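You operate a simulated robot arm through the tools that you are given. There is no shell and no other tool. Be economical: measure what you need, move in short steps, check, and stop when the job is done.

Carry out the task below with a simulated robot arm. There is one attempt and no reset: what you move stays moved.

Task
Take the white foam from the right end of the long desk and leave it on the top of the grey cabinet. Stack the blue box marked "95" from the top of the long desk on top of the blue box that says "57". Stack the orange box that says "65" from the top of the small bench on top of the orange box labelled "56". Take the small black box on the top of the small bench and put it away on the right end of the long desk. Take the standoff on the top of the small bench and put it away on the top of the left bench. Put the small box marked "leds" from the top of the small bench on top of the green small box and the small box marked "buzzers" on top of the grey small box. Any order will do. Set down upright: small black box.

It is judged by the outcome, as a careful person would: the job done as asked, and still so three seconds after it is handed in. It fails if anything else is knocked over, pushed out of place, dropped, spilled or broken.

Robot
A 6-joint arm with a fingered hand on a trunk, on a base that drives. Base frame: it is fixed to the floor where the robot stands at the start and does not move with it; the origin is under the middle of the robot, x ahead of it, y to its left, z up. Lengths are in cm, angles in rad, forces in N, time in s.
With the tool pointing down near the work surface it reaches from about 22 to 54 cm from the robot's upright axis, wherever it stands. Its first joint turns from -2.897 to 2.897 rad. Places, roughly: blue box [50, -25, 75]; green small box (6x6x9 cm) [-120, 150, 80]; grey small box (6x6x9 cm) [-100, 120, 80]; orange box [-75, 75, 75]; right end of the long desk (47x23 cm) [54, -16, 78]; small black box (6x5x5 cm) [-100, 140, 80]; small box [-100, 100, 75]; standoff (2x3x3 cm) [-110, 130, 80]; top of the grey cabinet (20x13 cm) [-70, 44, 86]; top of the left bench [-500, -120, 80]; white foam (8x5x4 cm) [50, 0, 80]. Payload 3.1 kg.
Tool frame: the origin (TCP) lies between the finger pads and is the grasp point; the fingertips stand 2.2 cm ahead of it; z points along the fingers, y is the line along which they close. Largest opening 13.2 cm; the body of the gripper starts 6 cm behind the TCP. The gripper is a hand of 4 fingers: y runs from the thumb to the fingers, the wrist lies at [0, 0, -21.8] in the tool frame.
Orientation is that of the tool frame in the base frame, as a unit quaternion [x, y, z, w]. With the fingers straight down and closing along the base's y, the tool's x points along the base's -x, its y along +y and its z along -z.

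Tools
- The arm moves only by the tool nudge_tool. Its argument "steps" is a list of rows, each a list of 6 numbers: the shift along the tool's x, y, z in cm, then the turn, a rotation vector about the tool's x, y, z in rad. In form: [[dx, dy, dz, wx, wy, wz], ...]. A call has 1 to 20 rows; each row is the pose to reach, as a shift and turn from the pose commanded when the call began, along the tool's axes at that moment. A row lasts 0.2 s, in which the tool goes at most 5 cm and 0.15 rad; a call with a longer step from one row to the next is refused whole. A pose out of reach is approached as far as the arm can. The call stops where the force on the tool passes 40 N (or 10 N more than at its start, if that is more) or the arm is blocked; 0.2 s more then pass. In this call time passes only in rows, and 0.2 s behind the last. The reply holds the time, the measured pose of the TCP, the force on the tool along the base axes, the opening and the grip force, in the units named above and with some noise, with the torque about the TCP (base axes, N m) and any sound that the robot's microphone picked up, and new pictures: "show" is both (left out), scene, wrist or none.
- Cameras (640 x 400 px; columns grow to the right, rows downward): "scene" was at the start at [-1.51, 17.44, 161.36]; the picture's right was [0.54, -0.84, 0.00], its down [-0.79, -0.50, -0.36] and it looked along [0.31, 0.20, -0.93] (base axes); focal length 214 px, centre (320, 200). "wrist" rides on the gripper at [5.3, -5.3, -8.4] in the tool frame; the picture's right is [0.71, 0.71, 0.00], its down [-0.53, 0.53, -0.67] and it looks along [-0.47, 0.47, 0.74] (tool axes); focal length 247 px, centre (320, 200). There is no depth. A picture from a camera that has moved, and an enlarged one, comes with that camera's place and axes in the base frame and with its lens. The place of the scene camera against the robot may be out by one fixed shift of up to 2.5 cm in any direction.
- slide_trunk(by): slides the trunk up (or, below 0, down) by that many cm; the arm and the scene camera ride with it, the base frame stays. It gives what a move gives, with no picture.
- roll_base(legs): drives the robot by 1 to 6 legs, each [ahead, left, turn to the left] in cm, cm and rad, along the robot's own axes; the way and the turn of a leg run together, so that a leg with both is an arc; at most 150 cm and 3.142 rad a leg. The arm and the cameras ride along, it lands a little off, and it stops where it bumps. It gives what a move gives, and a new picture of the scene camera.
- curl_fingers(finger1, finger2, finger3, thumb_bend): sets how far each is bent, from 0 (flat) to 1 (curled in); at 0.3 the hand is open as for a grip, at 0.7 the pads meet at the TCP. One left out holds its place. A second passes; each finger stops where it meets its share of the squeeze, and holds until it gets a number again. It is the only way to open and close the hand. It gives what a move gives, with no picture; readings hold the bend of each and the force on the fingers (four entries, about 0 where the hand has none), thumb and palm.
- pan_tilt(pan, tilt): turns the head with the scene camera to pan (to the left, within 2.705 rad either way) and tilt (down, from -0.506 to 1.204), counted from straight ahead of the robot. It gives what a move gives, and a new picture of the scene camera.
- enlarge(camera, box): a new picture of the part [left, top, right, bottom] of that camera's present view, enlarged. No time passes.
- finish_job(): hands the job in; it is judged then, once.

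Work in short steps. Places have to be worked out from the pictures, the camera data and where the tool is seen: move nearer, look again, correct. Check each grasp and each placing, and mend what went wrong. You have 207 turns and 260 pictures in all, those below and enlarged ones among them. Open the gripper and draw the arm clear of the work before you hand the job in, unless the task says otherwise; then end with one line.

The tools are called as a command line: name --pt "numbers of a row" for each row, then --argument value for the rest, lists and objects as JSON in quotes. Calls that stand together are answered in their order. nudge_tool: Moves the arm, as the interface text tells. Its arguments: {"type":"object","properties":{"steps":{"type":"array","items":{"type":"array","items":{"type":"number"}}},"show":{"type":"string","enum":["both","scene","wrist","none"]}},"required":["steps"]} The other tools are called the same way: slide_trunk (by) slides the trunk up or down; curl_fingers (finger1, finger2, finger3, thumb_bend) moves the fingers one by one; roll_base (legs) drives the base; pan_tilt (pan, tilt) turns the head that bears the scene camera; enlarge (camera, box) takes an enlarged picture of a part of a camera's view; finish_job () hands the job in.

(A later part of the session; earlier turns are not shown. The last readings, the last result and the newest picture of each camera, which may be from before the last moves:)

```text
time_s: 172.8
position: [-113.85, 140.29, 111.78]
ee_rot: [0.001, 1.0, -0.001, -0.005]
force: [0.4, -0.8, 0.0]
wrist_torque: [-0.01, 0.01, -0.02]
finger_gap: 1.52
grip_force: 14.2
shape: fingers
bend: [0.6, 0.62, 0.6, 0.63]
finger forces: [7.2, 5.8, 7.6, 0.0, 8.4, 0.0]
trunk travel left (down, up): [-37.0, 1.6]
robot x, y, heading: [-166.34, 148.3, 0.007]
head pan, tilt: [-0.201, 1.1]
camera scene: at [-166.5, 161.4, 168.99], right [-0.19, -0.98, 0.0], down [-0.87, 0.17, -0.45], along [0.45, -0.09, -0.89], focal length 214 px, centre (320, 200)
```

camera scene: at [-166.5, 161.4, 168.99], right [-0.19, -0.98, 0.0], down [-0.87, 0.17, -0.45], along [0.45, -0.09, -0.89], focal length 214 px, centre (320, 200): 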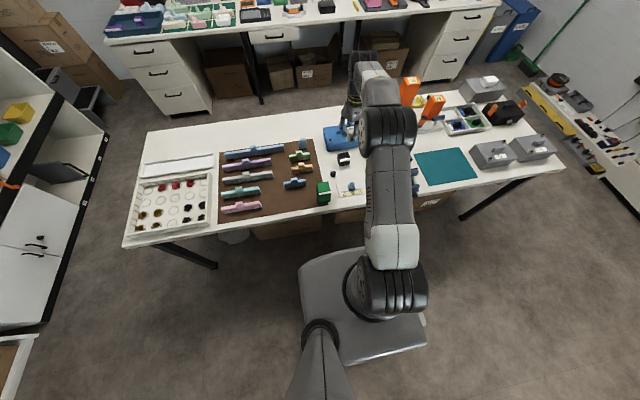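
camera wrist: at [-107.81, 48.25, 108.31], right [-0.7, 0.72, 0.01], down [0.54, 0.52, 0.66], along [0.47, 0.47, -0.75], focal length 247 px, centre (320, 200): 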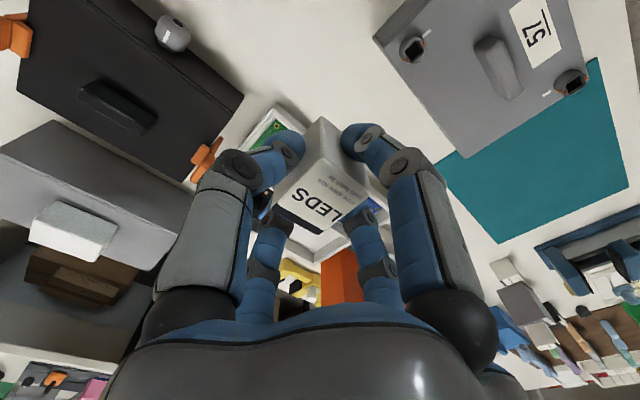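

Green top ≈ (-121,152). Move the held cube over it and compare in the wrist view.

nudge_tool --pt "2.3 3.9 0 0 -0.01 0" --pt "4.6 7.8 0 0 -0.01 0" --pt "7 11.7 0 0 -0.01 0" --pt "7 11.7 4 0 -0.01 0" --show "wrist"

enlarge --camera "wrist" --box '[200, 0, 440, 150]'

```text
time_s: 173.8
position: [-120.56, 151.94, 107.84]
ee_rot: [0.002, 1.0, 0.001, 0.0]
force: [-0.2, -0.6, 0.1]
wrist_torque: [0.01, 0.04, 0.01]
finger_gap: 1.52
grip_force: 14.5
shape: fingers
bend: [0.6, 0.62, 0.6, 0.63]
finger forces: [7.1, 5.9, 7.5, 0.0, 8.3, 0.0]
trunk travel left (down, up): [-37.0, 1.6]
robot x, y, heading: [-166.51, 148.47, 0.008]
head pan, tilt: [-0.201, 1.1]
camera wrist: at [-125.92, 146.57, 116.2], right [-0.71, 0.71, 0.0], down [0.53, 0.52, 0.67], along [0.47, 0.47, -0.75], focal length 247 px, centre (320, 200)
```

wrist: 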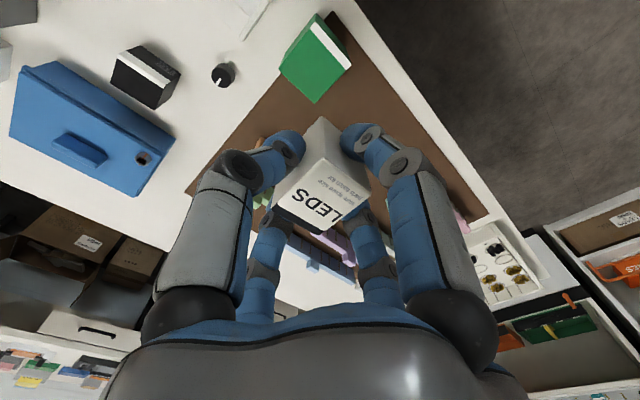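

```text
2.67 times, centred on (320, 75) of wrist
camera zoom: at [-125.92, 146.57, 116.2], right [-0.71, 0.71, 0.0], down [0.53, 0.52, 0.67], along [0.47, 0.47, -0.75], focal length 659 px, centre (320, 533)
```

zoom: 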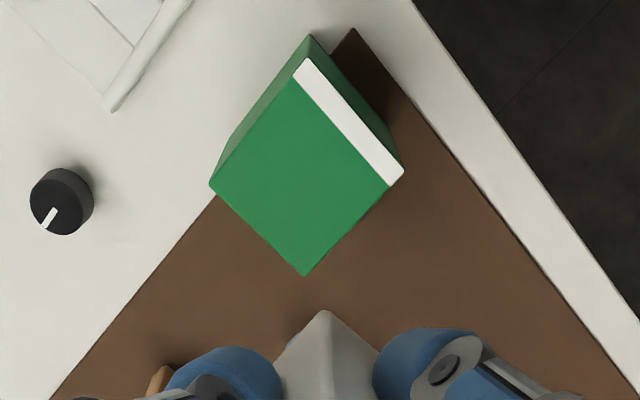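

Green centre ≈ (-120.4,151.2). Shift and lower to just above.

nudge_tool --pt "-0.2 -0.7 4 0 0 0" --pt "-0.2 -0.7 8 0 0 0" --pt "-0.2 -0.7 12 0 0 0" --pt "-0.2 -0.7 14.5 0 0 0" --pt "-0.2 -0.7 16 0 0 0" --show "none"

enlarge --camera "wrist" --box '[220, 50, 420, 175]'

```text
time_s: 175.1
position: [-120.72, 151.5, 91.79]
ee_rot: [0.002, 1.0, 0.0, 0.0]
force: [-0.3, -0.4, -0.2]
wrist_torque: [0.02, -0.04, 0.02]
finger_gap: 1.48
grip_force: 15.0
shape: fingers
bend: [0.6, 0.62, 0.6, 0.63]
finger forces: [7.1, 6.1, 7.6, 0.1, 8.2, 0.0]
trunk travel left (down, up): [-37.0, 1.6]
robot x, y, heading: [-166.4, 148.14, 0.012]
head pan, tilt: [-0.201, 1.1]
```

```text
3.20 times, centred on (320, 112) of wrist
camera zoom: at [-126.09, 146.12, 100.23], right [-0.71, 0.71, 0.0], down [0.53, 0.53, 0.67], along [0.47, 0.47, -0.74], focal length 790 px, centre (320, 480)
```

zoom: 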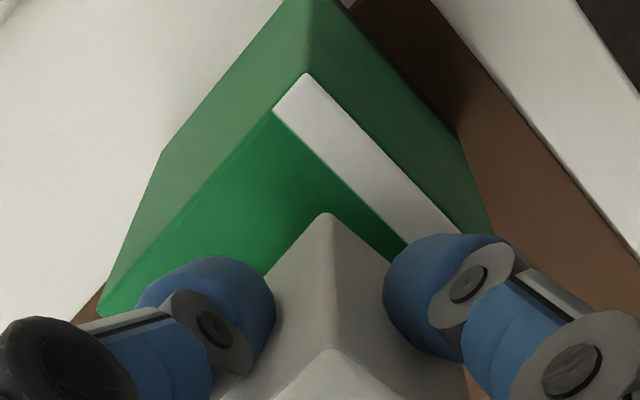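

nudge_tool --pt "-0.15 -0.15 0.6 0 0 0" --pt "-0.15 -0.15 1.0 0 0 0" --pt "-0.15 -0.15 1.25 0 0 0" --pt "-0.15 -0.15 1.5 0 0 0" --show "none"

```text
time_s: 176.1
position: [-120.55, 151.21, 90.66]
ee_rot: [0.002, 1.0, 0.0, 0.001]
force: [-0.9, 0.9, 19.6]
wrist_torque: [0.02, 0.04, -0.03]
finger_gap: 1.45
grip_force: 17.5
shape: fingers
bend: [0.6, 0.62, 0.6, 0.63]
finger forces: [8.8, 7.9, 8.5, 0.0, 10.1, 0.0]
trunk travel left (down, up): [-37.0, 1.6]
robot x, y, heading: [-166.73, 148.67, 0.006]
head pan, tilt: [-0.201, 1.1]
```

Contact on green (≈20 N). Ease up slightly, release, and rise.

nudge_tool --pt "0 0 -0.25 0 0 0" --show "none"

curl_fingers --finger1 0.55 --finger2 0.55 --finger3 0.55 --thumb_bend 0.55

curl_fingers --finger1 0.4 --finger2 0.4 --finger3 0.4 --thumb_bend 0.4

nudge_tool --pt "0 0 -4 0 0 0" --pt "0 0 -8 0 0 0" --pt "0 0 -12 0 0 0" --pt "0 0 -16 0 0 0" --show "wrist"

```text
time_s: 176.4
position: [-120.65, 151.28, 90.67]
ee_rot: [0.001, 1.0, -0.001, 0.0]
force: [-0.4, 0.4, 10.3]
wrist_torque: [0.0, 0.05, -0.04]
finger_gap: 1.44
grip_force: 17.0
shape: fingers
bend: [0.6, 0.62, 0.6, 0.63]
finger forces: [8.1, 7.4, 8.6, 0.0, 9.7, 0.1]
trunk travel left (down, up): [-37.0, 1.6]
robot x, y, heading: [-166.35, 148.46, 0.007]
head pan, tilt: [-0.201, 1.1]
```

```text
time_s: 177.4
position: [-120.61, 151.31, 90.67]
ee_rot: [0.002, 1.0, 0.0, 0.0]
force: [-0.7, -0.1, 0.3]
wrist_torque: [0.0, 0.01, 0.01]
finger_gap: 2.83
grip_force: 0.0
shape: fingers
bend: [0.55, 0.55, 0.55, 0.55]
finger forces: [0.1, 0.0, 0.0, 0.1, 0.1, 0.0]
trunk travel left (down, up): [-37.0, 1.6]
robot x, y, heading: [-166.14, 148.05, 0.008]
head pan, tilt: [-0.201, 1.1]
```

```text
time_s: 178.4
position: [-120.57, 151.27, 90.71]
ee_rot: [0.001, 1.0, 0.0, 0.0]
force: [-0.6, 0.5, 0.5]
wrist_torque: [-0.02, -0.02, 0.03]
finger_gap: 6.41
grip_force: 0.0
shape: fingers
bend: [0.4, 0.4, 0.4, 0.4]
finger forces: [0.0, 0.0, 0.0, 0.0, 0.1, 0.1]
trunk travel left (down, up): [-37.0, 1.6]
robot x, y, heading: [-166.06, 148.32, 0.012]
head pan, tilt: [-0.201, 1.1]
```

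```text
time_s: 179.4
position: [-120.78, 151.09, 106.71]
ee_rot: [0.002, 1.0, 0.0, -0.001]
force: [0.7, 0.3, -0.3]
wrist_torque: [0.01, -0.03, -0.03]
finger_gap: 6.43
grip_force: 0.1
shape: fingers
bend: [0.4, 0.4, 0.4, 0.4]
finger forces: [0.1, 0.0, 0.0, 0.0, 0.1, 0.0]
trunk travel left (down, up): [-37.0, 1.6]
robot x, y, heading: [-166.8, 148.37, 0.003]
head pan, tilt: [-0.201, 1.1]
camera wrist: at [-125.94, 145.75, 115.14], right [-0.71, 0.71, 0.0], down [0.53, 0.53, 0.67], along [0.47, 0.47, -0.74], focal length 247 px, centre (320, 200)
```

wrist: 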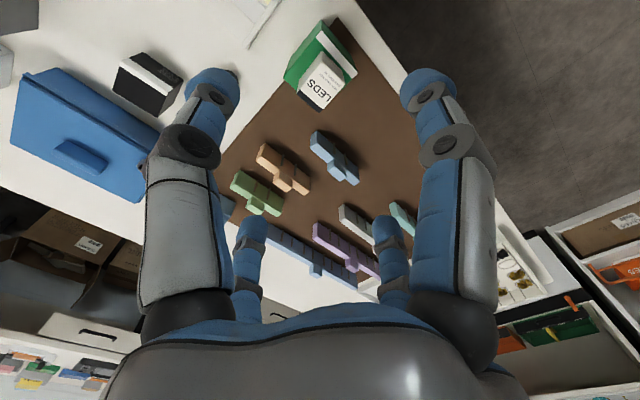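

LEDS sits on green. Next the standoff (≈(-110.7,127.6)): drive right 18 cm and ahead 4 cm, then look from above.

roll_base --legs '[[0, -18, -0.006], [4, 0, 0]]'

nudge_tool --pt "-3 -2.5 0 0 0 0" --pt "-6 -5 0 0 0 0" --pt "-6 -5 4 0 0 0" --pt "-6 -5 7 0 0 0" --show "wrist"

```text
time_s: 181.4
position: [-116.71, 132.3, 106.76]
ee_rot: [0.007, 1.0, 0.0, 0.0]
force: [-0.2, -1.0, 0.1]
wrist_torque: [-0.02, 0.04, 0.0]
finger_gap: 6.46
grip_force: 0.1
shape: fingers
bend: [0.4, 0.4, 0.4, 0.4]
finger forces: [0.0, 0.0, 0.0, 0.0, 0.0, 0.1]
trunk travel left (down, up): [-37.0, 1.6]
robot x, y, heading: [-162.75, 129.61, -0.005]
head pan, tilt: [-0.201, 1.1]
camera scene: at [-162.52, 143.15, 168.99], right [-0.2, -0.98, 0.0], down [-0.87, 0.18, -0.45], along [0.44, -0.09, -0.89], focal length 214 px, centre (320, 200)
```

scene: 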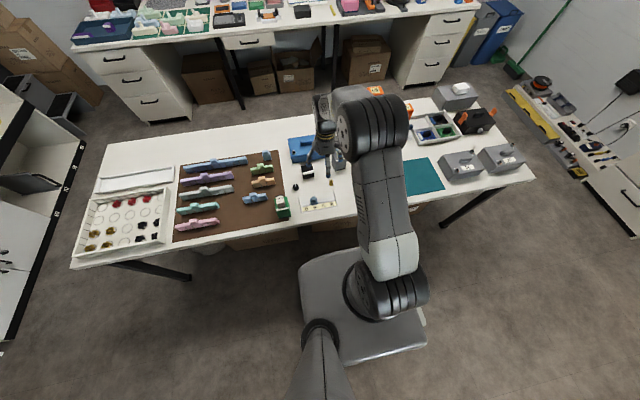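

```text
time_s: 182.4
position: [-110.59, 127.05, 99.6]
ee_rot: [0.006, 1.0, 0.001, -0.001]
force: [0.7, -0.1, -0.2]
wrist_torque: [0.02, 0.01, 0.04]
finger_gap: 6.44
grip_force: 0.0
shape: fingers
bend: [0.4, 0.4, 0.4, 0.4]
finger forces: [0.1, 0.0, 0.0, 0.0, 0.0, 0.0]
trunk travel left (down, up): [-37.0, 1.6]
robot x, y, heading: [-162.42, 129.92, -0.003]
head pan, tilt: [-0.201, 1.1]
camera wrist: at [-115.9, 121.75, 107.99], right [-0.7, 0.72, 0.0], down [0.53, 0.52, 0.67], along [0.48, 0.47, -0.74], focal length 247 px, centre (320, 200)
```

wrist: 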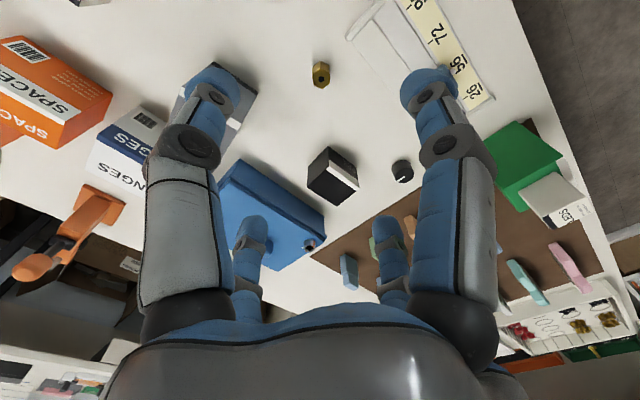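

enlarge --camera "wrist" --box '[200, 0, 440, 150]'

```text
2.67 times, centred on (320, 75) of wrist
camera zoom: at [-115.9, 121.75, 107.99], right [-0.7, 0.72, 0.0], down [0.53, 0.52, 0.67], along [0.48, 0.47, -0.74], focal length 659 px, centre (320, 533)
```

zoom: 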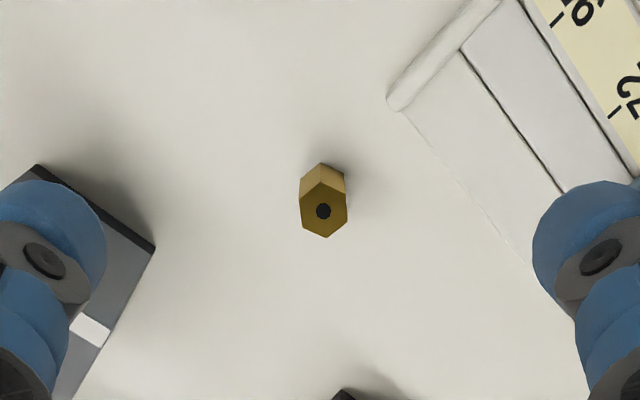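

Standoff centre ≈ (-110.45,127.3), top z≈80.2; two hex flats face the 135° diagonal. Rotate the tool 45° so finger2/thumb meet those flats.

curl_fingers --finger1 0.44 --finger2 0.5 --finger3 0.44 --thumb_bend 0.5

nudge_tool --pt "0 0 0 0 0 -0.14" --pt "-0.1 0.2 0 0 0 -0.28" --pt "-0.1 0.2 0 0 0 -0.42" --pt "-0.1 0.2 2 0 0 -0.56" --pt "-0.1 0.2 4 0 0 -0.7" --pt "-0.1 0.2 6 0 0 -0.785" --show "wrist"

enlarge --camera "wrist" --box '[240, 50, 400, 150]'

```text
time_s: 183.4
position: [-110.64, 127.08, 99.7]
ee_rot: [0.007, 1.0, 0.0, 0.0]
force: [-0.1, 0.0, -0.3]
wrist_torque: [-0.01, 0.02, 0.01]
finger_gap: 4.88
grip_force: 0.1
shape: fingers
bend: [0.44, 0.5, 0.44, 0.5]
finger forces: [0.1, 0.0, 0.0, 0.0, 0.0, 0.0]
trunk travel left (down, up): [-37.0, 1.6]
robot x, y, heading: [-162.25, 129.69, -0.007]
head pan, tilt: [-0.201, 1.1]
```

```text
time_s: 184.8
position: [-110.61, 127.33, 93.48]
ee_rot: [-0.377, 0.926, 0.0, 0.0]
force: [0.3, 0.3, -0.1]
wrist_torque: [0.0, -0.01, 0.02]
finger_gap: 4.87
grip_force: 0.0
shape: fingers
bend: [0.44, 0.5, 0.44, 0.5]
finger forces: [0.0, 0.0, 0.0, 0.0, 0.0, 0.1]
trunk travel left (down, up): [-37.0, 1.6]
robot x, y, heading: [-162.62, 129.44, -0.006]
head pan, tilt: [-0.201, 1.1]
camera wrist: at [-110.62, 119.77, 102.0], right [-1.0, 0.01, 0.0], down [0.01, 0.74, 0.67], along [0.01, 0.67, -0.74], focal length 247 px, centre (320, 200)
```

wrist: 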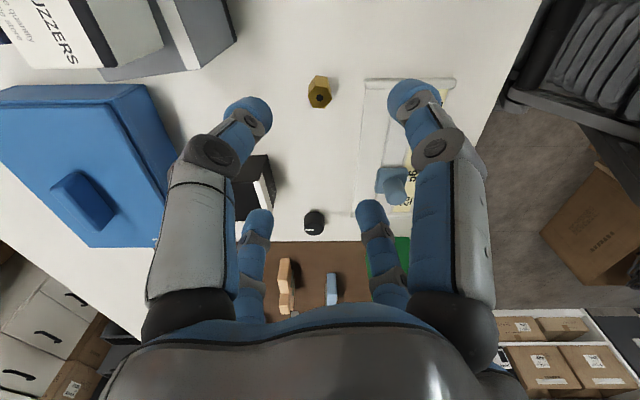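

```text
4.00 times, centred on (320, 100) of wrist
camera zoom: at [-110.62, 119.77, 102.0], right [-1.0, 0.01, 0.0], down [0.01, 0.74, 0.67], along [0.01, 0.67, -0.74], focal length 988 px, centre (320, 600)
```

zoom: 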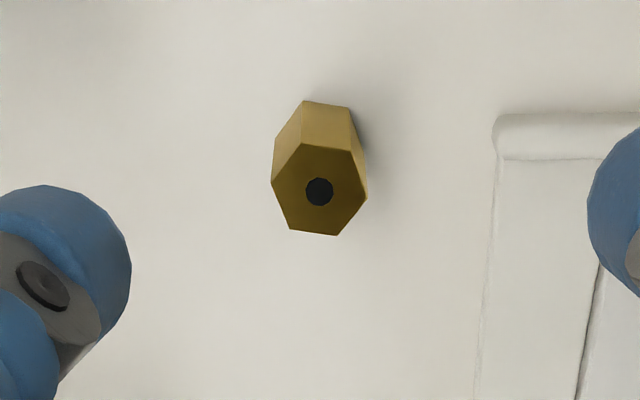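

Thumb/finger2 line up with flats. Descend to z 81.4 and close that pair.

nudge_tool --pt "-0.2 0.05 4 0 0 0" --pt "-0.2 0.05 8 0 0 0" --pt "-0.2 0.05 10.5 0 0 0" --pt "-0.2 0.05 12.1 0 0 0" --show "wrist"

```text
time_s: 185.8
position: [-110.53, 127.5, 81.62]
ee_rot: [-0.376, 0.927, -0.001, -0.001]
force: [-0.6, -0.6, 0.8]
wrist_torque: [0.01, 0.01, -0.02]
finger_gap: 4.86
grip_force: 0.0
shape: fingers
bend: [0.44, 0.5, 0.44, 0.5]
finger forces: [0.0, 0.0, 0.0, 0.0, 0.0, 0.0]
trunk travel left (down, up): [-37.0, 1.6]
robot x, y, heading: [-161.93, 130.18, -0.005]
head pan, tilt: [-0.201, 1.1]
camera wrist: at [-110.61, 119.97, 90.08], right [-1.0, 0.01, 0.0], down [0.01, 0.74, 0.67], along [0.01, 0.67, -0.74], focal length 247 px, centre (320, 200)
```

wrist: 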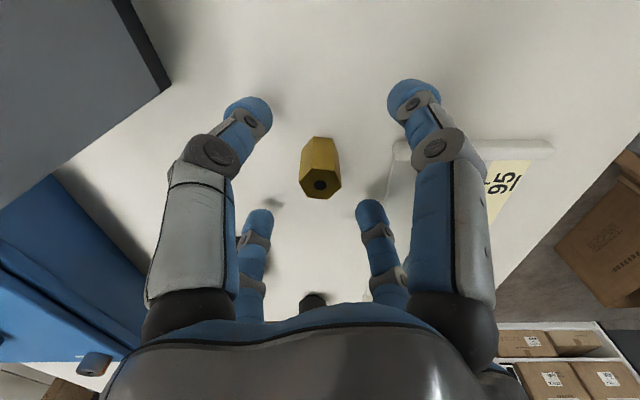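

curl_fingers --finger2 0.6 --thumb_bend 0.6

curl_fingers --finger2 0.72 --thumb_bend 0.72

nudge_tool --pt "0 0 -1 0 0 0" --pt "0 0 -3 0 0 0" --show "wrist"

```text
time_s: 186.8
position: [-110.61, 127.51, 81.73]
ee_rot: [-0.376, 0.926, 0.0, -0.001]
force: [-0.6, 0.3, 0.4]
wrist_torque: [-0.03, -0.05, 0.0]
finger_gap: 3.98
grip_force: 0.1
shape: fingers
bend: [0.44, 0.6, 0.44, 0.6]
finger forces: [0.0, 0.0, 0.0, 0.1, 0.0, 0.0]
trunk travel left (down, up): [-37.0, 1.6]
robot x, y, heading: [-163.04, 130.34, -0.003]
head pan, tilt: [-0.201, 1.1]
```

```text
time_s: 187.8
position: [-110.52, 127.48, 81.74]
ee_rot: [-0.376, 0.927, -0.001, -0.001]
force: [0.4, 0.0, 0.0]
wrist_torque: [-0.01, 0.01, 0.01]
finger_gap: 3.69
grip_force: 6.2
shape: fingers
bend: [0.44, 0.65, 0.44, 0.67]
finger forces: [0.0, 5.8, 0.0, 0.0, 5.8, 0.1]
trunk travel left (down, up): [-37.0, 1.6]
robot x, y, heading: [-162.29, 129.88, -0.008]
head pan, tilt: [-0.201, 1.1]
```

```text
time_s: 188.4
position: [-110.63, 127.52, 84.71]
ee_rot: [-0.375, 0.927, 0.0, -0.001]
force: [0.2, 0.5, -0.6]
wrist_torque: [0.02, 0.0, -0.02]
finger_gap: 3.66
grip_force: 5.7
shape: fingers
bend: [0.44, 0.65, 0.44, 0.67]
finger forces: [0.1, 5.8, 0.0, 0.0, 5.8, 0.0]
trunk travel left (down, up): [-37.0, 1.6]
robot x, y, heading: [-162.62, 130.02, -0.005]
head pan, tilt: [-0.201, 1.1]
camera wrist: at [-110.64, 120.0, 93.07], right [-1.0, 0.01, 0.0], down [0.01, 0.74, 0.67], along [0.01, 0.67, -0.74], focal length 247 px, centre (320, 200)
```

wrist: 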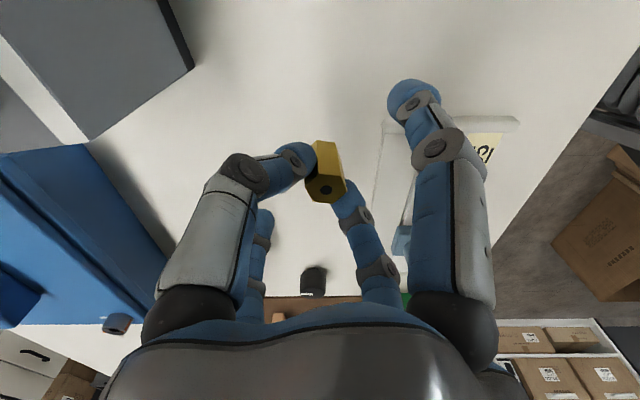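

Held; squeeze a bit more for transport and raise.

curl_fingers --finger2 0.78 --thumb_bend 0.78

nudge_tool --pt "0 0 -5 0 0 0" --pt "0 0 -10 0 0 0" --pt "0 0 -15 0 0 0" --pt "0 0 -20 0 0 0" --pt "0 0 -25 0 0 0" --show "wrist"

pan_tilt --pan 2.4 --tilt 0.4

```text
time_s: 189.4
position: [-110.63, 127.56, 84.68]
ee_rot: [-0.376, 0.926, -0.001, -0.001]
force: [0.3, -0.7, -1.0]
wrist_torque: [0.02, 0.01, 0.01]
finger_gap: 3.58
grip_force: 10.4
shape: fingers
bend: [0.44, 0.63, 0.44, 0.68]
finger forces: [0.1, 10.1, 0.1, 0.1, 10.1, 0.2]
trunk travel left (down, up): [-37.0, 1.6]
robot x, y, heading: [-162.74, 130.1, 0.0]
head pan, tilt: [-0.201, 1.1]
```

```text
time_s: 190.6
position: [-110.73, 127.62, 109.71]
ee_rot: [-0.377, 0.926, 0.001, -0.001]
force: [-0.3, -0.5, -0.7]
wrist_torque: [0.0, -0.02, 0.02]
finger_gap: 3.6
grip_force: 10.5
shape: fingers
bend: [0.44, 0.63, 0.44, 0.68]
finger forces: [0.0, 10.1, 0.0, 0.1, 10.2, 0.0]
trunk travel left (down, up): [-37.0, 1.6]
robot x, y, heading: [-162.42, 130.17, -0.003]
head pan, tilt: [-0.201, 1.1]
camera wrist: at [-110.7, 120.04, 118.12], right [-1.0, 0.01, 0.0], down [0.01, 0.74, 0.67], along [0.01, 0.67, -0.74], focal length 247 px, centre (320, 200)
```

wrist: 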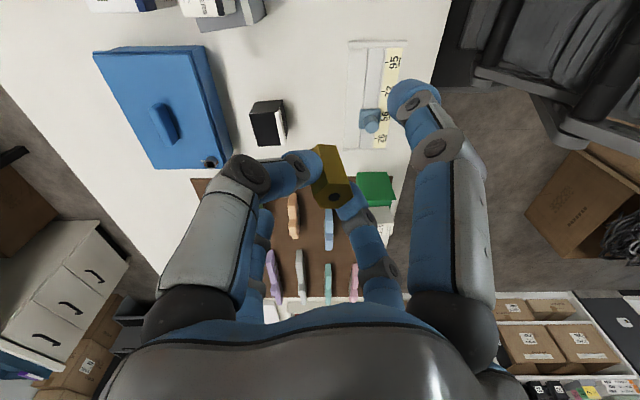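

```text
time_s: 193.0
position: [-110.63, 127.63, 109.7]
ee_rot: [-0.376, 0.927, -0.001, -0.001]
force: [0.5, -1.0, -0.2]
wrist_torque: [0.02, -0.03, 0.0]
finger_gap: 3.6
grip_force: 10.3
shape: fingers
bend: [0.44, 0.63, 0.44, 0.68]
finger forces: [0.0, 10.1, 0.0, 0.1, 10.0, 0.0]
trunk travel left (down, up): [-37.0, 1.6]
robot x, y, heading: [-162.13, 130.16, -0.007]
head pan, tilt: [2.4, 0.4]
camera scene: at [-175.44, 150.7, 174.68], right [0.68, 0.73, 0.0], down [0.29, -0.26, -0.92], along [-0.68, 0.63, -0.39], focal length 214 px, centre (320, 200)
```

scene: 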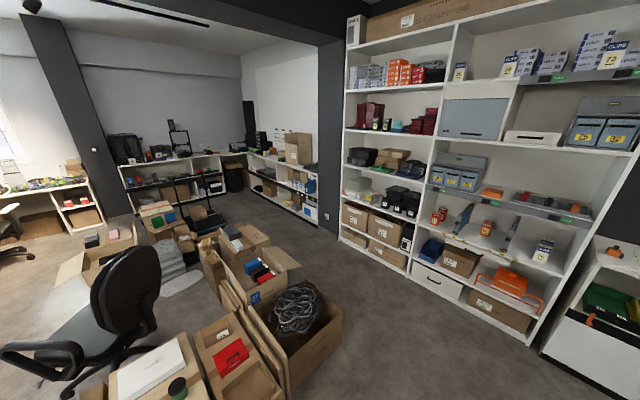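

Standoff held. Drive back along the far side to y≈0 and look toward the left bench.

roll_base --legs '[[-10, 0, 0], [0, -135, 0]]'

pan_tilt --pan -2.6 --tilt 0.4

pan_tilt --pan 2.7 --tilt 0.4

```text
time_s: 200.5
position: [-120.78, -6.92, 109.7]
ee_rot: [-0.38, 0.925, 0.0, -0.001]
force: [-0.4, -0.1, -0.1]
wrist_torque: [0.0, -0.04, -0.01]
finger_gap: 3.6
grip_force: 10.1
shape: fingers
bend: [0.44, 0.63, 0.44, 0.68]
finger forces: [0.1, 10.2, 0.0, 0.0, 10.1, 0.0]
trunk travel left (down, up): [-37.0, 1.6]
robot x, y, heading: [-172.89, -5.16, 0.001]
head pan, tilt: [2.4, 0.4]
camera scene: at [-185.8, 15.69, 174.68], right [0.67, 0.74, 0.0], down [0.29, -0.26, -0.92], along [-0.68, 0.62, -0.39], focal length 214 px, centre (320, 200)
```

scene: 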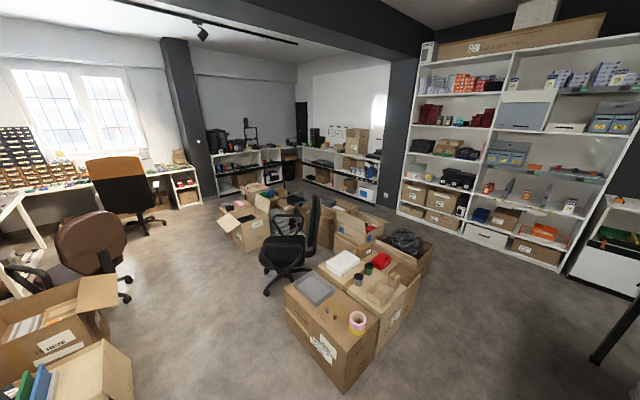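

```text
time_s: 204.4
position: [-120.75, -6.85, 109.69]
ee_rot: [-0.38, 0.925, -0.001, -0.001]
force: [0.3, -0.3, -0.5]
wrist_torque: [0.0, -0.02, -0.02]
finger_gap: 3.61
grip_force: 10.3
shape: fingers
bend: [0.44, 0.63, 0.44, 0.68]
finger forces: [0.0, 10.2, 0.0, 0.0, 10.2, 0.0]
trunk travel left (down, up): [-37.0, 1.6]
robot x, y, heading: [-172.65, -4.73, 0.003]
head pan, tilt: [-2.601, 0.4]
camera scene: at [-186.86, 4.68, 174.68], right [-0.52, 0.85, 0.0], down [0.33, 0.2, -0.92], along [-0.79, -0.48, -0.39], focal length 214 px, centre (320, 200)
```

scene: 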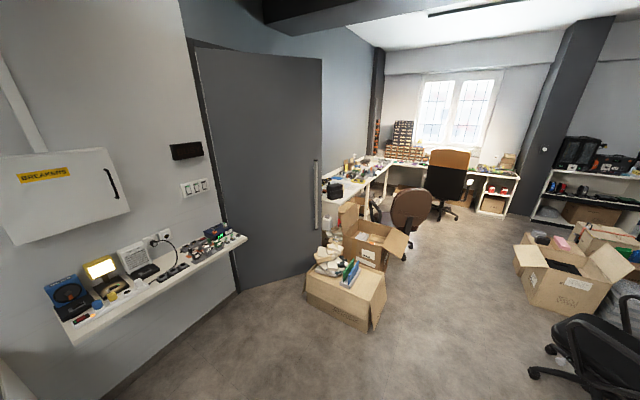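

```text
time_s: 208.5
position: [-120.78, -6.82, 109.73]
ee_rot: [-0.379, 0.925, 0.0, -0.001]
force: [0.3, -0.3, 0.0]
wrist_torque: [-0.01, 0.01, -0.03]
finger_gap: 3.61
grip_force: 10.1
shape: fingers
bend: [0.44, 0.63, 0.44, 0.68]
finger forces: [0.1, 10.1, 0.0, 0.0, 10.0, 0.1]
trunk travel left (down, up): [-37.0, 1.6]
robot x, y, heading: [-172.57, -4.89, 0.002]
head pan, tilt: [2.7, 0.4]
camera scene: at [-187.33, 13.42, 174.68], right [0.42, 0.91, 0.0], down [0.35, -0.17, -0.92], along [-0.83, 0.39, -0.39], focal length 214 px, centre (320, 200)
```

scene: 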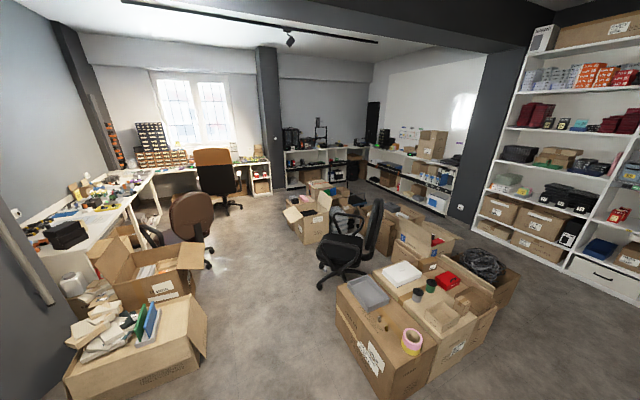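

The left bench runs along the left wall (front edge y≈-78, x from -365 to -535), with cartons and chairs in front. Drive nearer and turn to face it for a better look.

roll_base --legs '[[-60, 25, 0], [0, 0, 1.57], [0, 0, 1.57]]'

pan_tilt --pan 0.4 --tilt 0.5

```text
time_s: 219.8
position: [-284.73, 21.15, 109.69]
ee_rot: [0.924, 0.381, 0.001, 0.0]
force: [0.9, -1.1, 0.2]
wrist_torque: [-0.01, -0.03, 0.01]
finger_gap: 3.6
grip_force: 9.8
shape: fingers
bend: [0.44, 0.63, 0.44, 0.72]
finger forces: [0.0, 9.9, 0.0, 0.0, 9.7, 0.0]
trunk travel left (down, up): [-37.0, 1.6]
robot x, y, heading: [-232.76, 19.23, -3.135]
head pan, tilt: [2.7, 0.4]
camera scene: at [-218.53, 0.39, 174.68], right [-0.42, -0.91, 0.0], down [-0.35, 0.16, -0.92], along [0.84, -0.39, -0.39], focal length 214 px, centre (320, 200)
```

scene: 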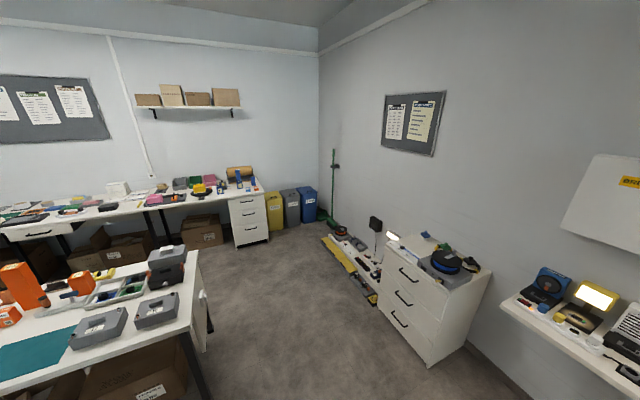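

```text
time_s: 221.9
position: [-284.75, 21.1, 109.66]
ee_rot: [0.925, 0.38, 0.0, -0.001]
force: [0.7, -0.5, -1.0]
wrist_torque: [-0.02, -0.01, -0.03]
finger_gap: 3.59
grip_force: 9.3
shape: fingers
bend: [0.44, 0.63, 0.44, 0.72]
finger forces: [0.0, 9.6, 0.1, 0.0, 9.6, 0.1]
trunk travel left (down, up): [-37.0, 1.6]
robot x, y, heading: [-232.61, 18.98, -3.134]
head pan, tilt: [0.4, 0.499]
camera scene: at [-235.29, 0.68, 173.76], right [-0.4, 0.92, 0.0], down [0.44, 0.19, -0.88], along [-0.81, -0.35, -0.48], focal length 214 px, centre (320, 200)
```

scene: 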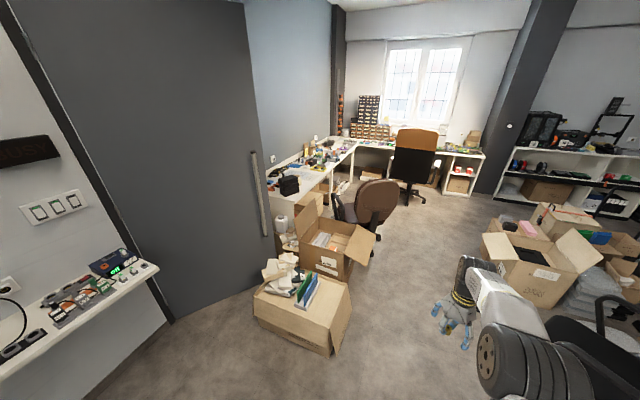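

Check the standoff grip first, then plan: corridor at y≈52, approach the bench between the chairs near x≈-510, facing -y.

roll_base --legs '[[0, -33, -0.007], [0, 0, 1.571]]'

enlarge --camera "wrist" --box '[160, 60, 480, 300]'

pan_tilt --pan -0.9 --tilt 0.6

```text
time_s: 227.9
position: [-234.79, 0.05, 109.7]
ee_rot: [0.385, 0.923, 0.001, -0.002]
force: [-0.2, 0.3, 0.2]
wrist_torque: [-0.02, -0.02, -0.02]
finger_gap: 3.6
grip_force: 9.3
shape: fingers
bend: [0.44, 0.63, 0.44, 0.72]
finger forces: [0.1, 9.6, 0.1, 0.1, 9.5, 0.1]
trunk travel left (down, up): [-37.0, 1.6]
robot x, y, heading: [-232.85, 52.03, -1.567]
head pan, tilt: [0.4, 0.499]
camera scene: at [-214.82, 49.35, 173.76], right [-0.92, -0.39, 0.0], down [-0.19, 0.44, -0.88], along [0.35, -0.81, -0.48], focal length 214 px, centre (320, 200)
```

scene: 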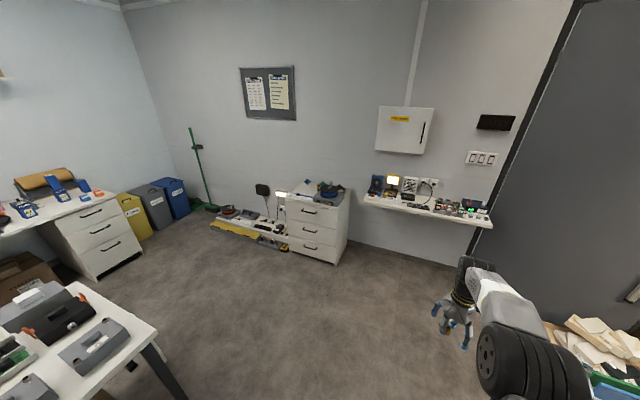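

```text
1.67 times, centred on (320, 180) of wrist
camera zoom: at [-242.17, 0.04, 118.06], right [0.0, 1.0, 0.0], down [0.74, 0.0, 0.67], along [0.67, 0.0, -0.74], focal length 412 px, centre (320, 233)
```

zoom: 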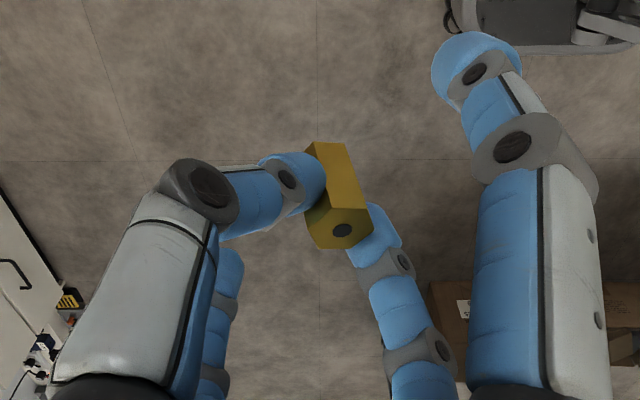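

```text
time_s: 229.4
position: [-234.71, 0.14, 109.69]
ee_rot: [0.385, 0.923, 0.0, -0.001]
force: [-0.2, -0.1, -0.3]
wrist_torque: [-0.01, 0.04, -0.02]
finger_gap: 3.56
grip_force: 9.5
shape: fingers
bend: [0.44, 0.63, 0.44, 0.72]
finger forces: [0.1, 9.7, 0.0, 0.0, 9.6, 0.1]
trunk travel left (down, up): [-37.0, 1.6]
robot x, y, heading: [-233.03, 51.83, -1.563]
head pan, tilt: [-0.901, 0.6]
camera scene: at [-225.3, 52.17, 172.86], right [-0.63, 0.78, 0.0], down [0.44, 0.35, -0.83], along [-0.64, -0.52, -0.56], focal length 214 px, centre (320, 200)
```

scene: 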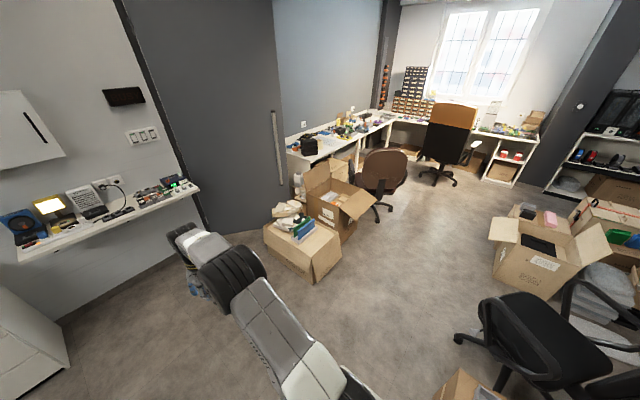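

Corridor centre is y≈35–50. Drive sideways (toward -x) to x≈-373 at y≈38.

roll_base --legs '[[13, 0, 0], [0, -140, 0]]'

pan_tilt --pan -0.9 --tilt 0.8

```text
time_s: 237.1
position: [-373.38, -12.32, 109.63]
ee_rot: [0.393, 0.919, 0.0, -0.001]
force: [0.4, 0.0, 0.7]
wrist_torque: [0.0, -0.01, -0.02]
finger_gap: 3.59
grip_force: 9.8
shape: fingers
bend: [0.44, 0.63, 0.44, 0.72]
finger forces: [0.1, 9.6, 0.0, 0.0, 9.6, 0.1]
trunk travel left (down, up): [-37.0, 1.6]
robot x, y, heading: [-370.47, 39.66, -1.58]
head pan, tilt: [-0.901, 0.6]
camera scene: at [-363.03, 39.56, 172.86], right [-0.61, 0.79, 0.0], down [0.45, 0.35, -0.82], along [-0.65, -0.51, -0.57], focal length 214 px, centre (320, 200)
```

scene: 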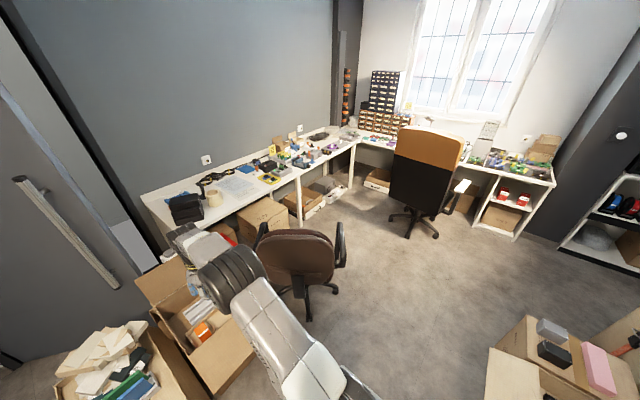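

```text
time_s: 237.9
position: [-373.3, -12.36, 109.76]
ee_rot: [0.393, 0.919, 0.001, -0.001]
force: [0.5, -0.4, 0.1]
wrist_torque: [0.0, 0.02, 0.0]
finger_gap: 3.59
grip_force: 9.8
shape: fingers
bend: [0.44, 0.63, 0.44, 0.72]
finger forces: [0.0, 9.5, 0.0, 0.1, 9.6, 0.1]
trunk travel left (down, up): [-37.0, 1.6]
robot x, y, heading: [-370.65, 39.11, -1.585]
head pan, tilt: [-0.901, 0.799]
camera scene: at [-362.4, 40.03, 171.17], right [-0.61, 0.79, 0.0], down [0.57, 0.44, -0.7], along [-0.55, -0.43, -0.72], focal length 214 px, centre (320, 200)
```

scene: 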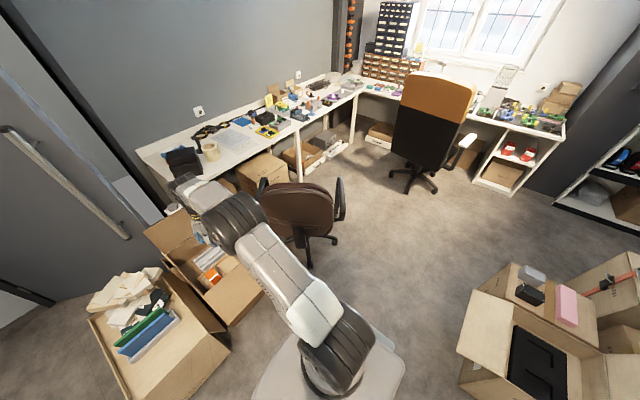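

enlarge --camera "scene" --box '[130, 60, 390, 220]'

```text
2.46 times, centred on (260, 140) of scene
camera zoom: at [-362.4, 40.03, 171.17], right [-0.61, 0.79, 0.0], down [0.57, 0.44, -0.7], along [-0.55, -0.43, -0.72], focal length 528 px, centre (468, 348)
```

zoom: 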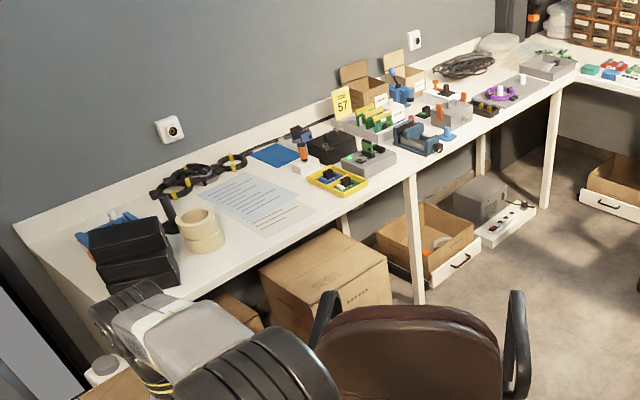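

Clear space on the bench exists near its front edge around x≈-510…-525. Drive sideways to x≈-510 and look.

roll_base --legs '[[-4, 0, 0.012], [0, -138, 0]]'

pan_tilt --pan 0.35 --tilt 0.9

pan_tilt --pan -0.6 --tilt 0.9

```text
time_s: 245.2
position: [-509.64, -7.8, 109.63]
ee_rot: [0.393, 0.919, 0.001, -0.001]
force: [0.2, 0.2, -1.5]
wrist_torque: [0.05, -0.03, -0.01]
finger_gap: 3.58
grip_force: 9.1
shape: fingers
bend: [0.44, 0.63, 0.44, 0.72]
finger forces: [0.0, 9.6, 0.1, 0.0, 9.5, 0.1]
trunk travel left (down, up): [-37.0, 1.6]
robot x, y, heading: [-506.66, 44.27, -1.588]
head pan, tilt: [-0.901, 0.799]
camera scene: at [-498.69, 44.73, 171.17], right [-0.61, 0.79, 0.0], down [0.57, 0.44, -0.7], along [-0.55, -0.43, -0.72], focal length 214 px, centre (320, 200)
```

scene: 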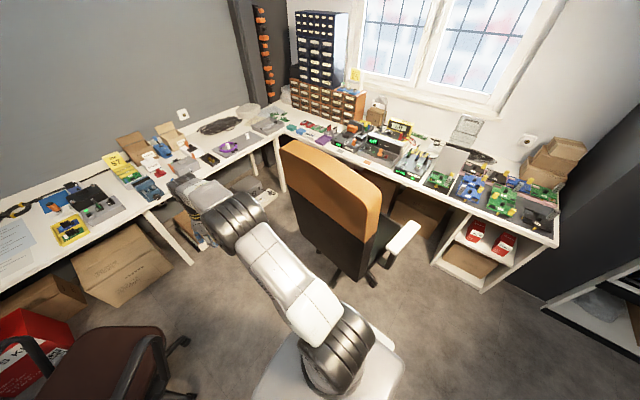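

```text
time_s: 246.6
position: [-509.55, -7.59, 109.66]
ee_rot: [0.393, 0.92, 0.001, -0.001]
force: [0.6, 0.5, 0.0]
wrist_torque: [0.0, -0.01, 0.0]
finger_gap: 3.59
grip_force: 9.6
shape: fingers
bend: [0.44, 0.63, 0.44, 0.72]
finger forces: [0.0, 9.6, 0.0, 0.0, 9.5, 0.0]
trunk travel left (down, up): [-37.0, 1.6]
robot x, y, heading: [-507.21, 44.21, -1.581]
head pan, tilt: [0.351, 0.901]
camera scene: at [-489.78, 42.54, 170.38], right [-0.94, -0.33, 0.0], down [-0.26, 0.74, -0.62], along [0.21, -0.59, -0.78], focal length 214 px, centre (320, 200)
```

scene: 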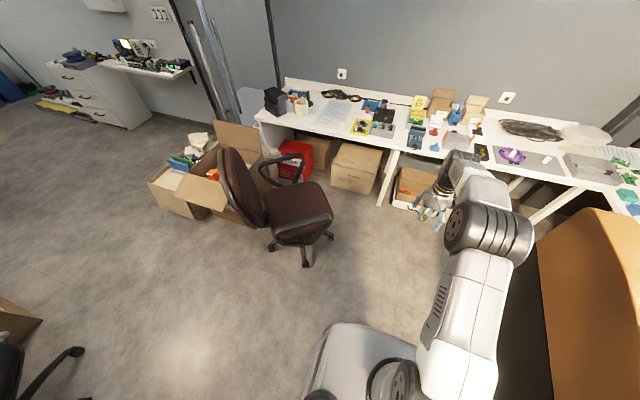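

```text
time_s: 247.8
position: [-509.63, -7.64, 109.59]
ee_rot: [0.393, 0.919, 0.0, -0.001]
force: [0.0, -0.1, -0.2]
wrist_torque: [0.01, 0.03, -0.01]
finger_gap: 3.57
grip_force: 9.2
shape: fingers
bend: [0.44, 0.63, 0.44, 0.72]
finger forces: [0.0, 9.6, 0.0, 0.0, 9.7, 0.1]
trunk travel left (down, up): [-37.0, 1.6]
robot x, y, heading: [-506.76, 44.31, -1.581]
head pan, tilt: [-0.6, 0.901]
camera scene: at [-496.61, 43.48, 170.38], right [-0.82, 0.57, 0.0], down [0.45, 0.64, -0.62], along [-0.36, -0.51, -0.78], focal length 214 px, centre (320, 200)
```

scene: 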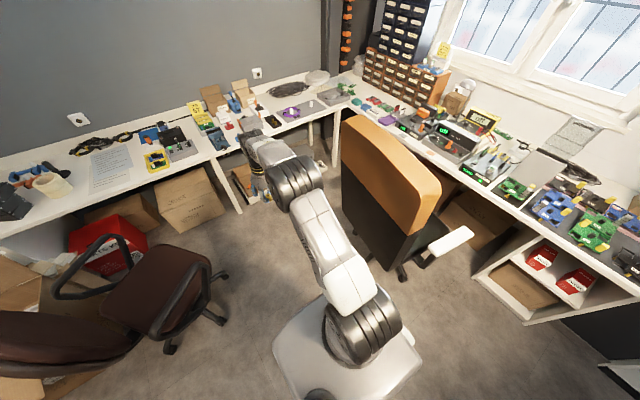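

enlarge --camera "scene" --box '[130, 70, 330, 195]'

```text
3.20 times, centred on (230, 132) of scene
camera zoom: at [-496.61, 43.48, 170.38], right [-0.82, 0.57, 0.0], down [0.45, 0.64, -0.62], along [-0.36, -0.51, -0.78], focal length 686 px, centre (608, 416)
```

zoom: 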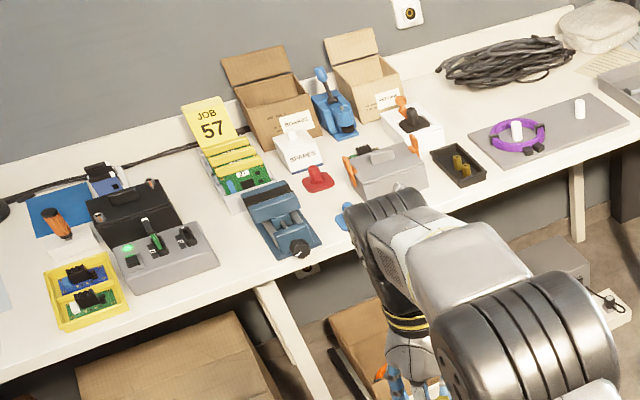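

A clear gap on the bench sits near (-499.5,-93) between a grey device and the vise. Free floor x from -546 to -469, so drive straight ahead (toward -y) between the chairs.

roll_base --legs '[[50, 0, 0], [34, 0, 0]]'

curl_fingers --finger1 0.54 --finger3 0.54

enlarge --camera "wrist" --box '[0, 0, 640, 400]'

```text
time_s: 252.6
position: [-511.46, -91.5, 109.67]
ee_rot: [0.397, 0.918, 0.0, -0.001]
force: [0.5, -0.3, -0.1]
wrist_torque: [0.02, -0.03, -0.02]
finger_gap: 3.59
grip_force: 9.6
shape: fingers
bend: [0.44, 0.63, 0.44, 0.72]
finger forces: [0.0, 9.6, 0.0, 0.1, 9.6, 0.0]
trunk travel left (down, up): [-37.0, 1.6]
robot x, y, heading: [-508.16, -39.77, -1.59]
head pan, tilt: [-0.6, 0.901]
camera scene: at [-497.95, -40.4, 170.38], right [-0.81, 0.58, 0.0], down [0.46, 0.64, -0.62], along [-0.36, -0.5, -0.78], focal length 214 px, centre (320, 200)
```

scene: 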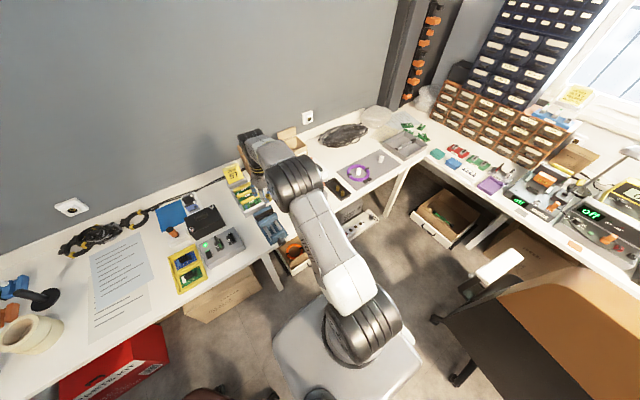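

```text
time_s: 253.6
position: [-511.47, -91.49, 109.72]
ee_rot: [0.397, 0.918, 0.0, -0.001]
force: [0.0, 0.2, -0.4]
wrist_torque: [0.01, 0.02, 0.04]
finger_gap: 1.95
grip_force: 9.3
shape: fingers
bend: [0.54, 0.63, 0.54, 0.72]
finger forces: [0.0, 9.7, 0.1, 0.0, 9.6, 0.1]
trunk travel left (down, up): [-37.0, 1.6]
robot x, y, heading: [-508.15, -39.57, -1.592]
head pan, tilt: [-0.6, 0.901]
```

```text
1.00 times, centred on (320, 200) of wrist (not enlarged: the box is as wide or as high as the picture)
camera zoom: at [-518.88, -91.21, 118.06], right [0.03, 1.0, 0.0], down [0.74, -0.02, 0.67], along [0.67, -0.02, -0.74], focal length 247 px, centre (320, 200)
```

zoom: 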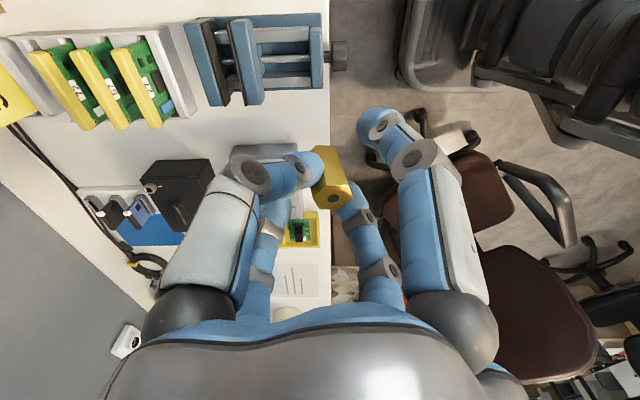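

Gap by the vise is too tight. Enlarge the region to the right (near black tray and mat) for a roomier spot.

enlarge --camera "scene" --box '[230, 120, 430, 260]'

pan_tilt --pan 0.1 --tilt 1.1

```text
2.86 times, centred on (330, 190) of scene
camera zoom: at [-497.95, -40.35, 170.38], right [-0.81, 0.58, 0.0], down [0.46, 0.64, -0.62], along [-0.36, -0.5, -0.78], focal length 613 px, centre (291, 229)
```

zoom: 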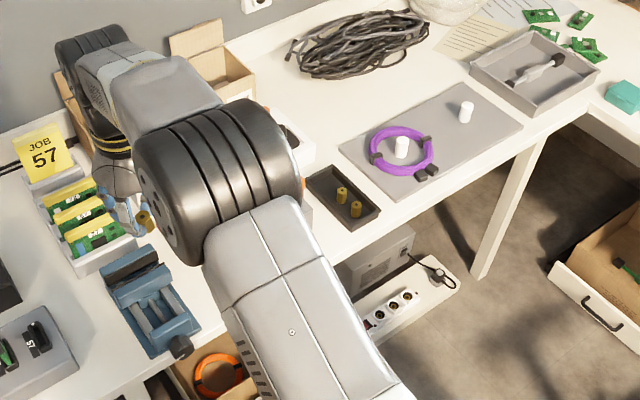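

```text
time_s: 254.7
position: [-511.45, -91.37, 109.74]
ee_rot: [0.398, 0.917, 0.0, -0.001]
force: [0.2, -0.2, -0.8]
wrist_torque: [0.02, -0.01, 0.0]
finger_gap: 1.97
grip_force: 9.3
shape: fingers
bend: [0.54, 0.63, 0.54, 0.72]
finger forces: [0.1, 9.7, 0.0, 0.0, 9.6, 0.0]
trunk travel left (down, up): [-37.0, 1.6]
robot x, y, heading: [-507.96, -39.56, -1.594]
head pan, tilt: [0.099, 1.1]
camera scene: at [-493.07, -40.5, 169.0], right [-1.0, -0.08, 0.0], down [-0.07, 0.89, -0.45], along [0.04, -0.45, -0.89], focal length 214 px, centre (320, 200)
```

scene: 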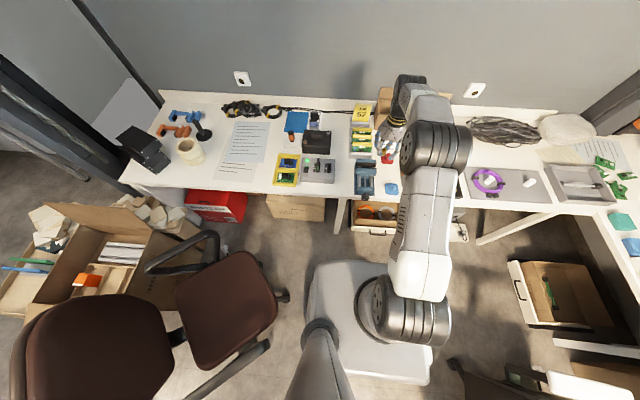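

Move the hand aside (+x, +y) to reveal the area right of the vise.

nudge_tool --pt "-1 4 0 0 0 0" --pt "-2 8 0 0 0 0" --pt "-3 12 0 0 0 0" --pt "-4 16 0 0 0 0" --pt "-5 20 0 0 0 0" --show "none"

enlarge --camera "scene" --box '[250, 90, 570, 260]'

```text
time_s: 255.8
position: [-493.25, -81.08, 109.66]
ee_rot: [0.397, 0.918, 0.001, -0.001]
force: [-0.6, -0.5, -0.8]
wrist_torque: [-0.01, -0.01, 0.03]
finger_gap: 1.97
grip_force: 9.9
shape: fingers
bend: [0.54, 0.63, 0.54, 0.72]
finger forces: [0.1, 9.7, 0.0, 0.1, 9.7, 0.0]
trunk travel left (down, up): [-37.0, 1.6]
robot x, y, heading: [-507.96, -39.34, -1.594]
head pan, tilt: [0.099, 1.1]
```

```text
2.00 times, centred on (410, 175) of scene
camera zoom: at [-492.94, -40.42, 168.98], right [-1.0, -0.08, 0.0], down [-0.07, 0.89, -0.45], along [0.03, -0.45, -0.89], focal length 429 px, centre (140, 250)
```

zoom: 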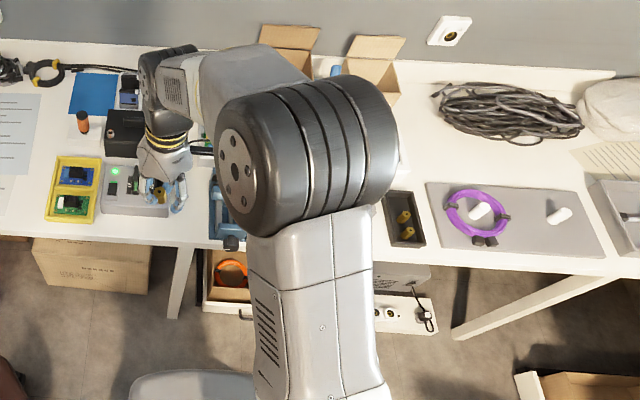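

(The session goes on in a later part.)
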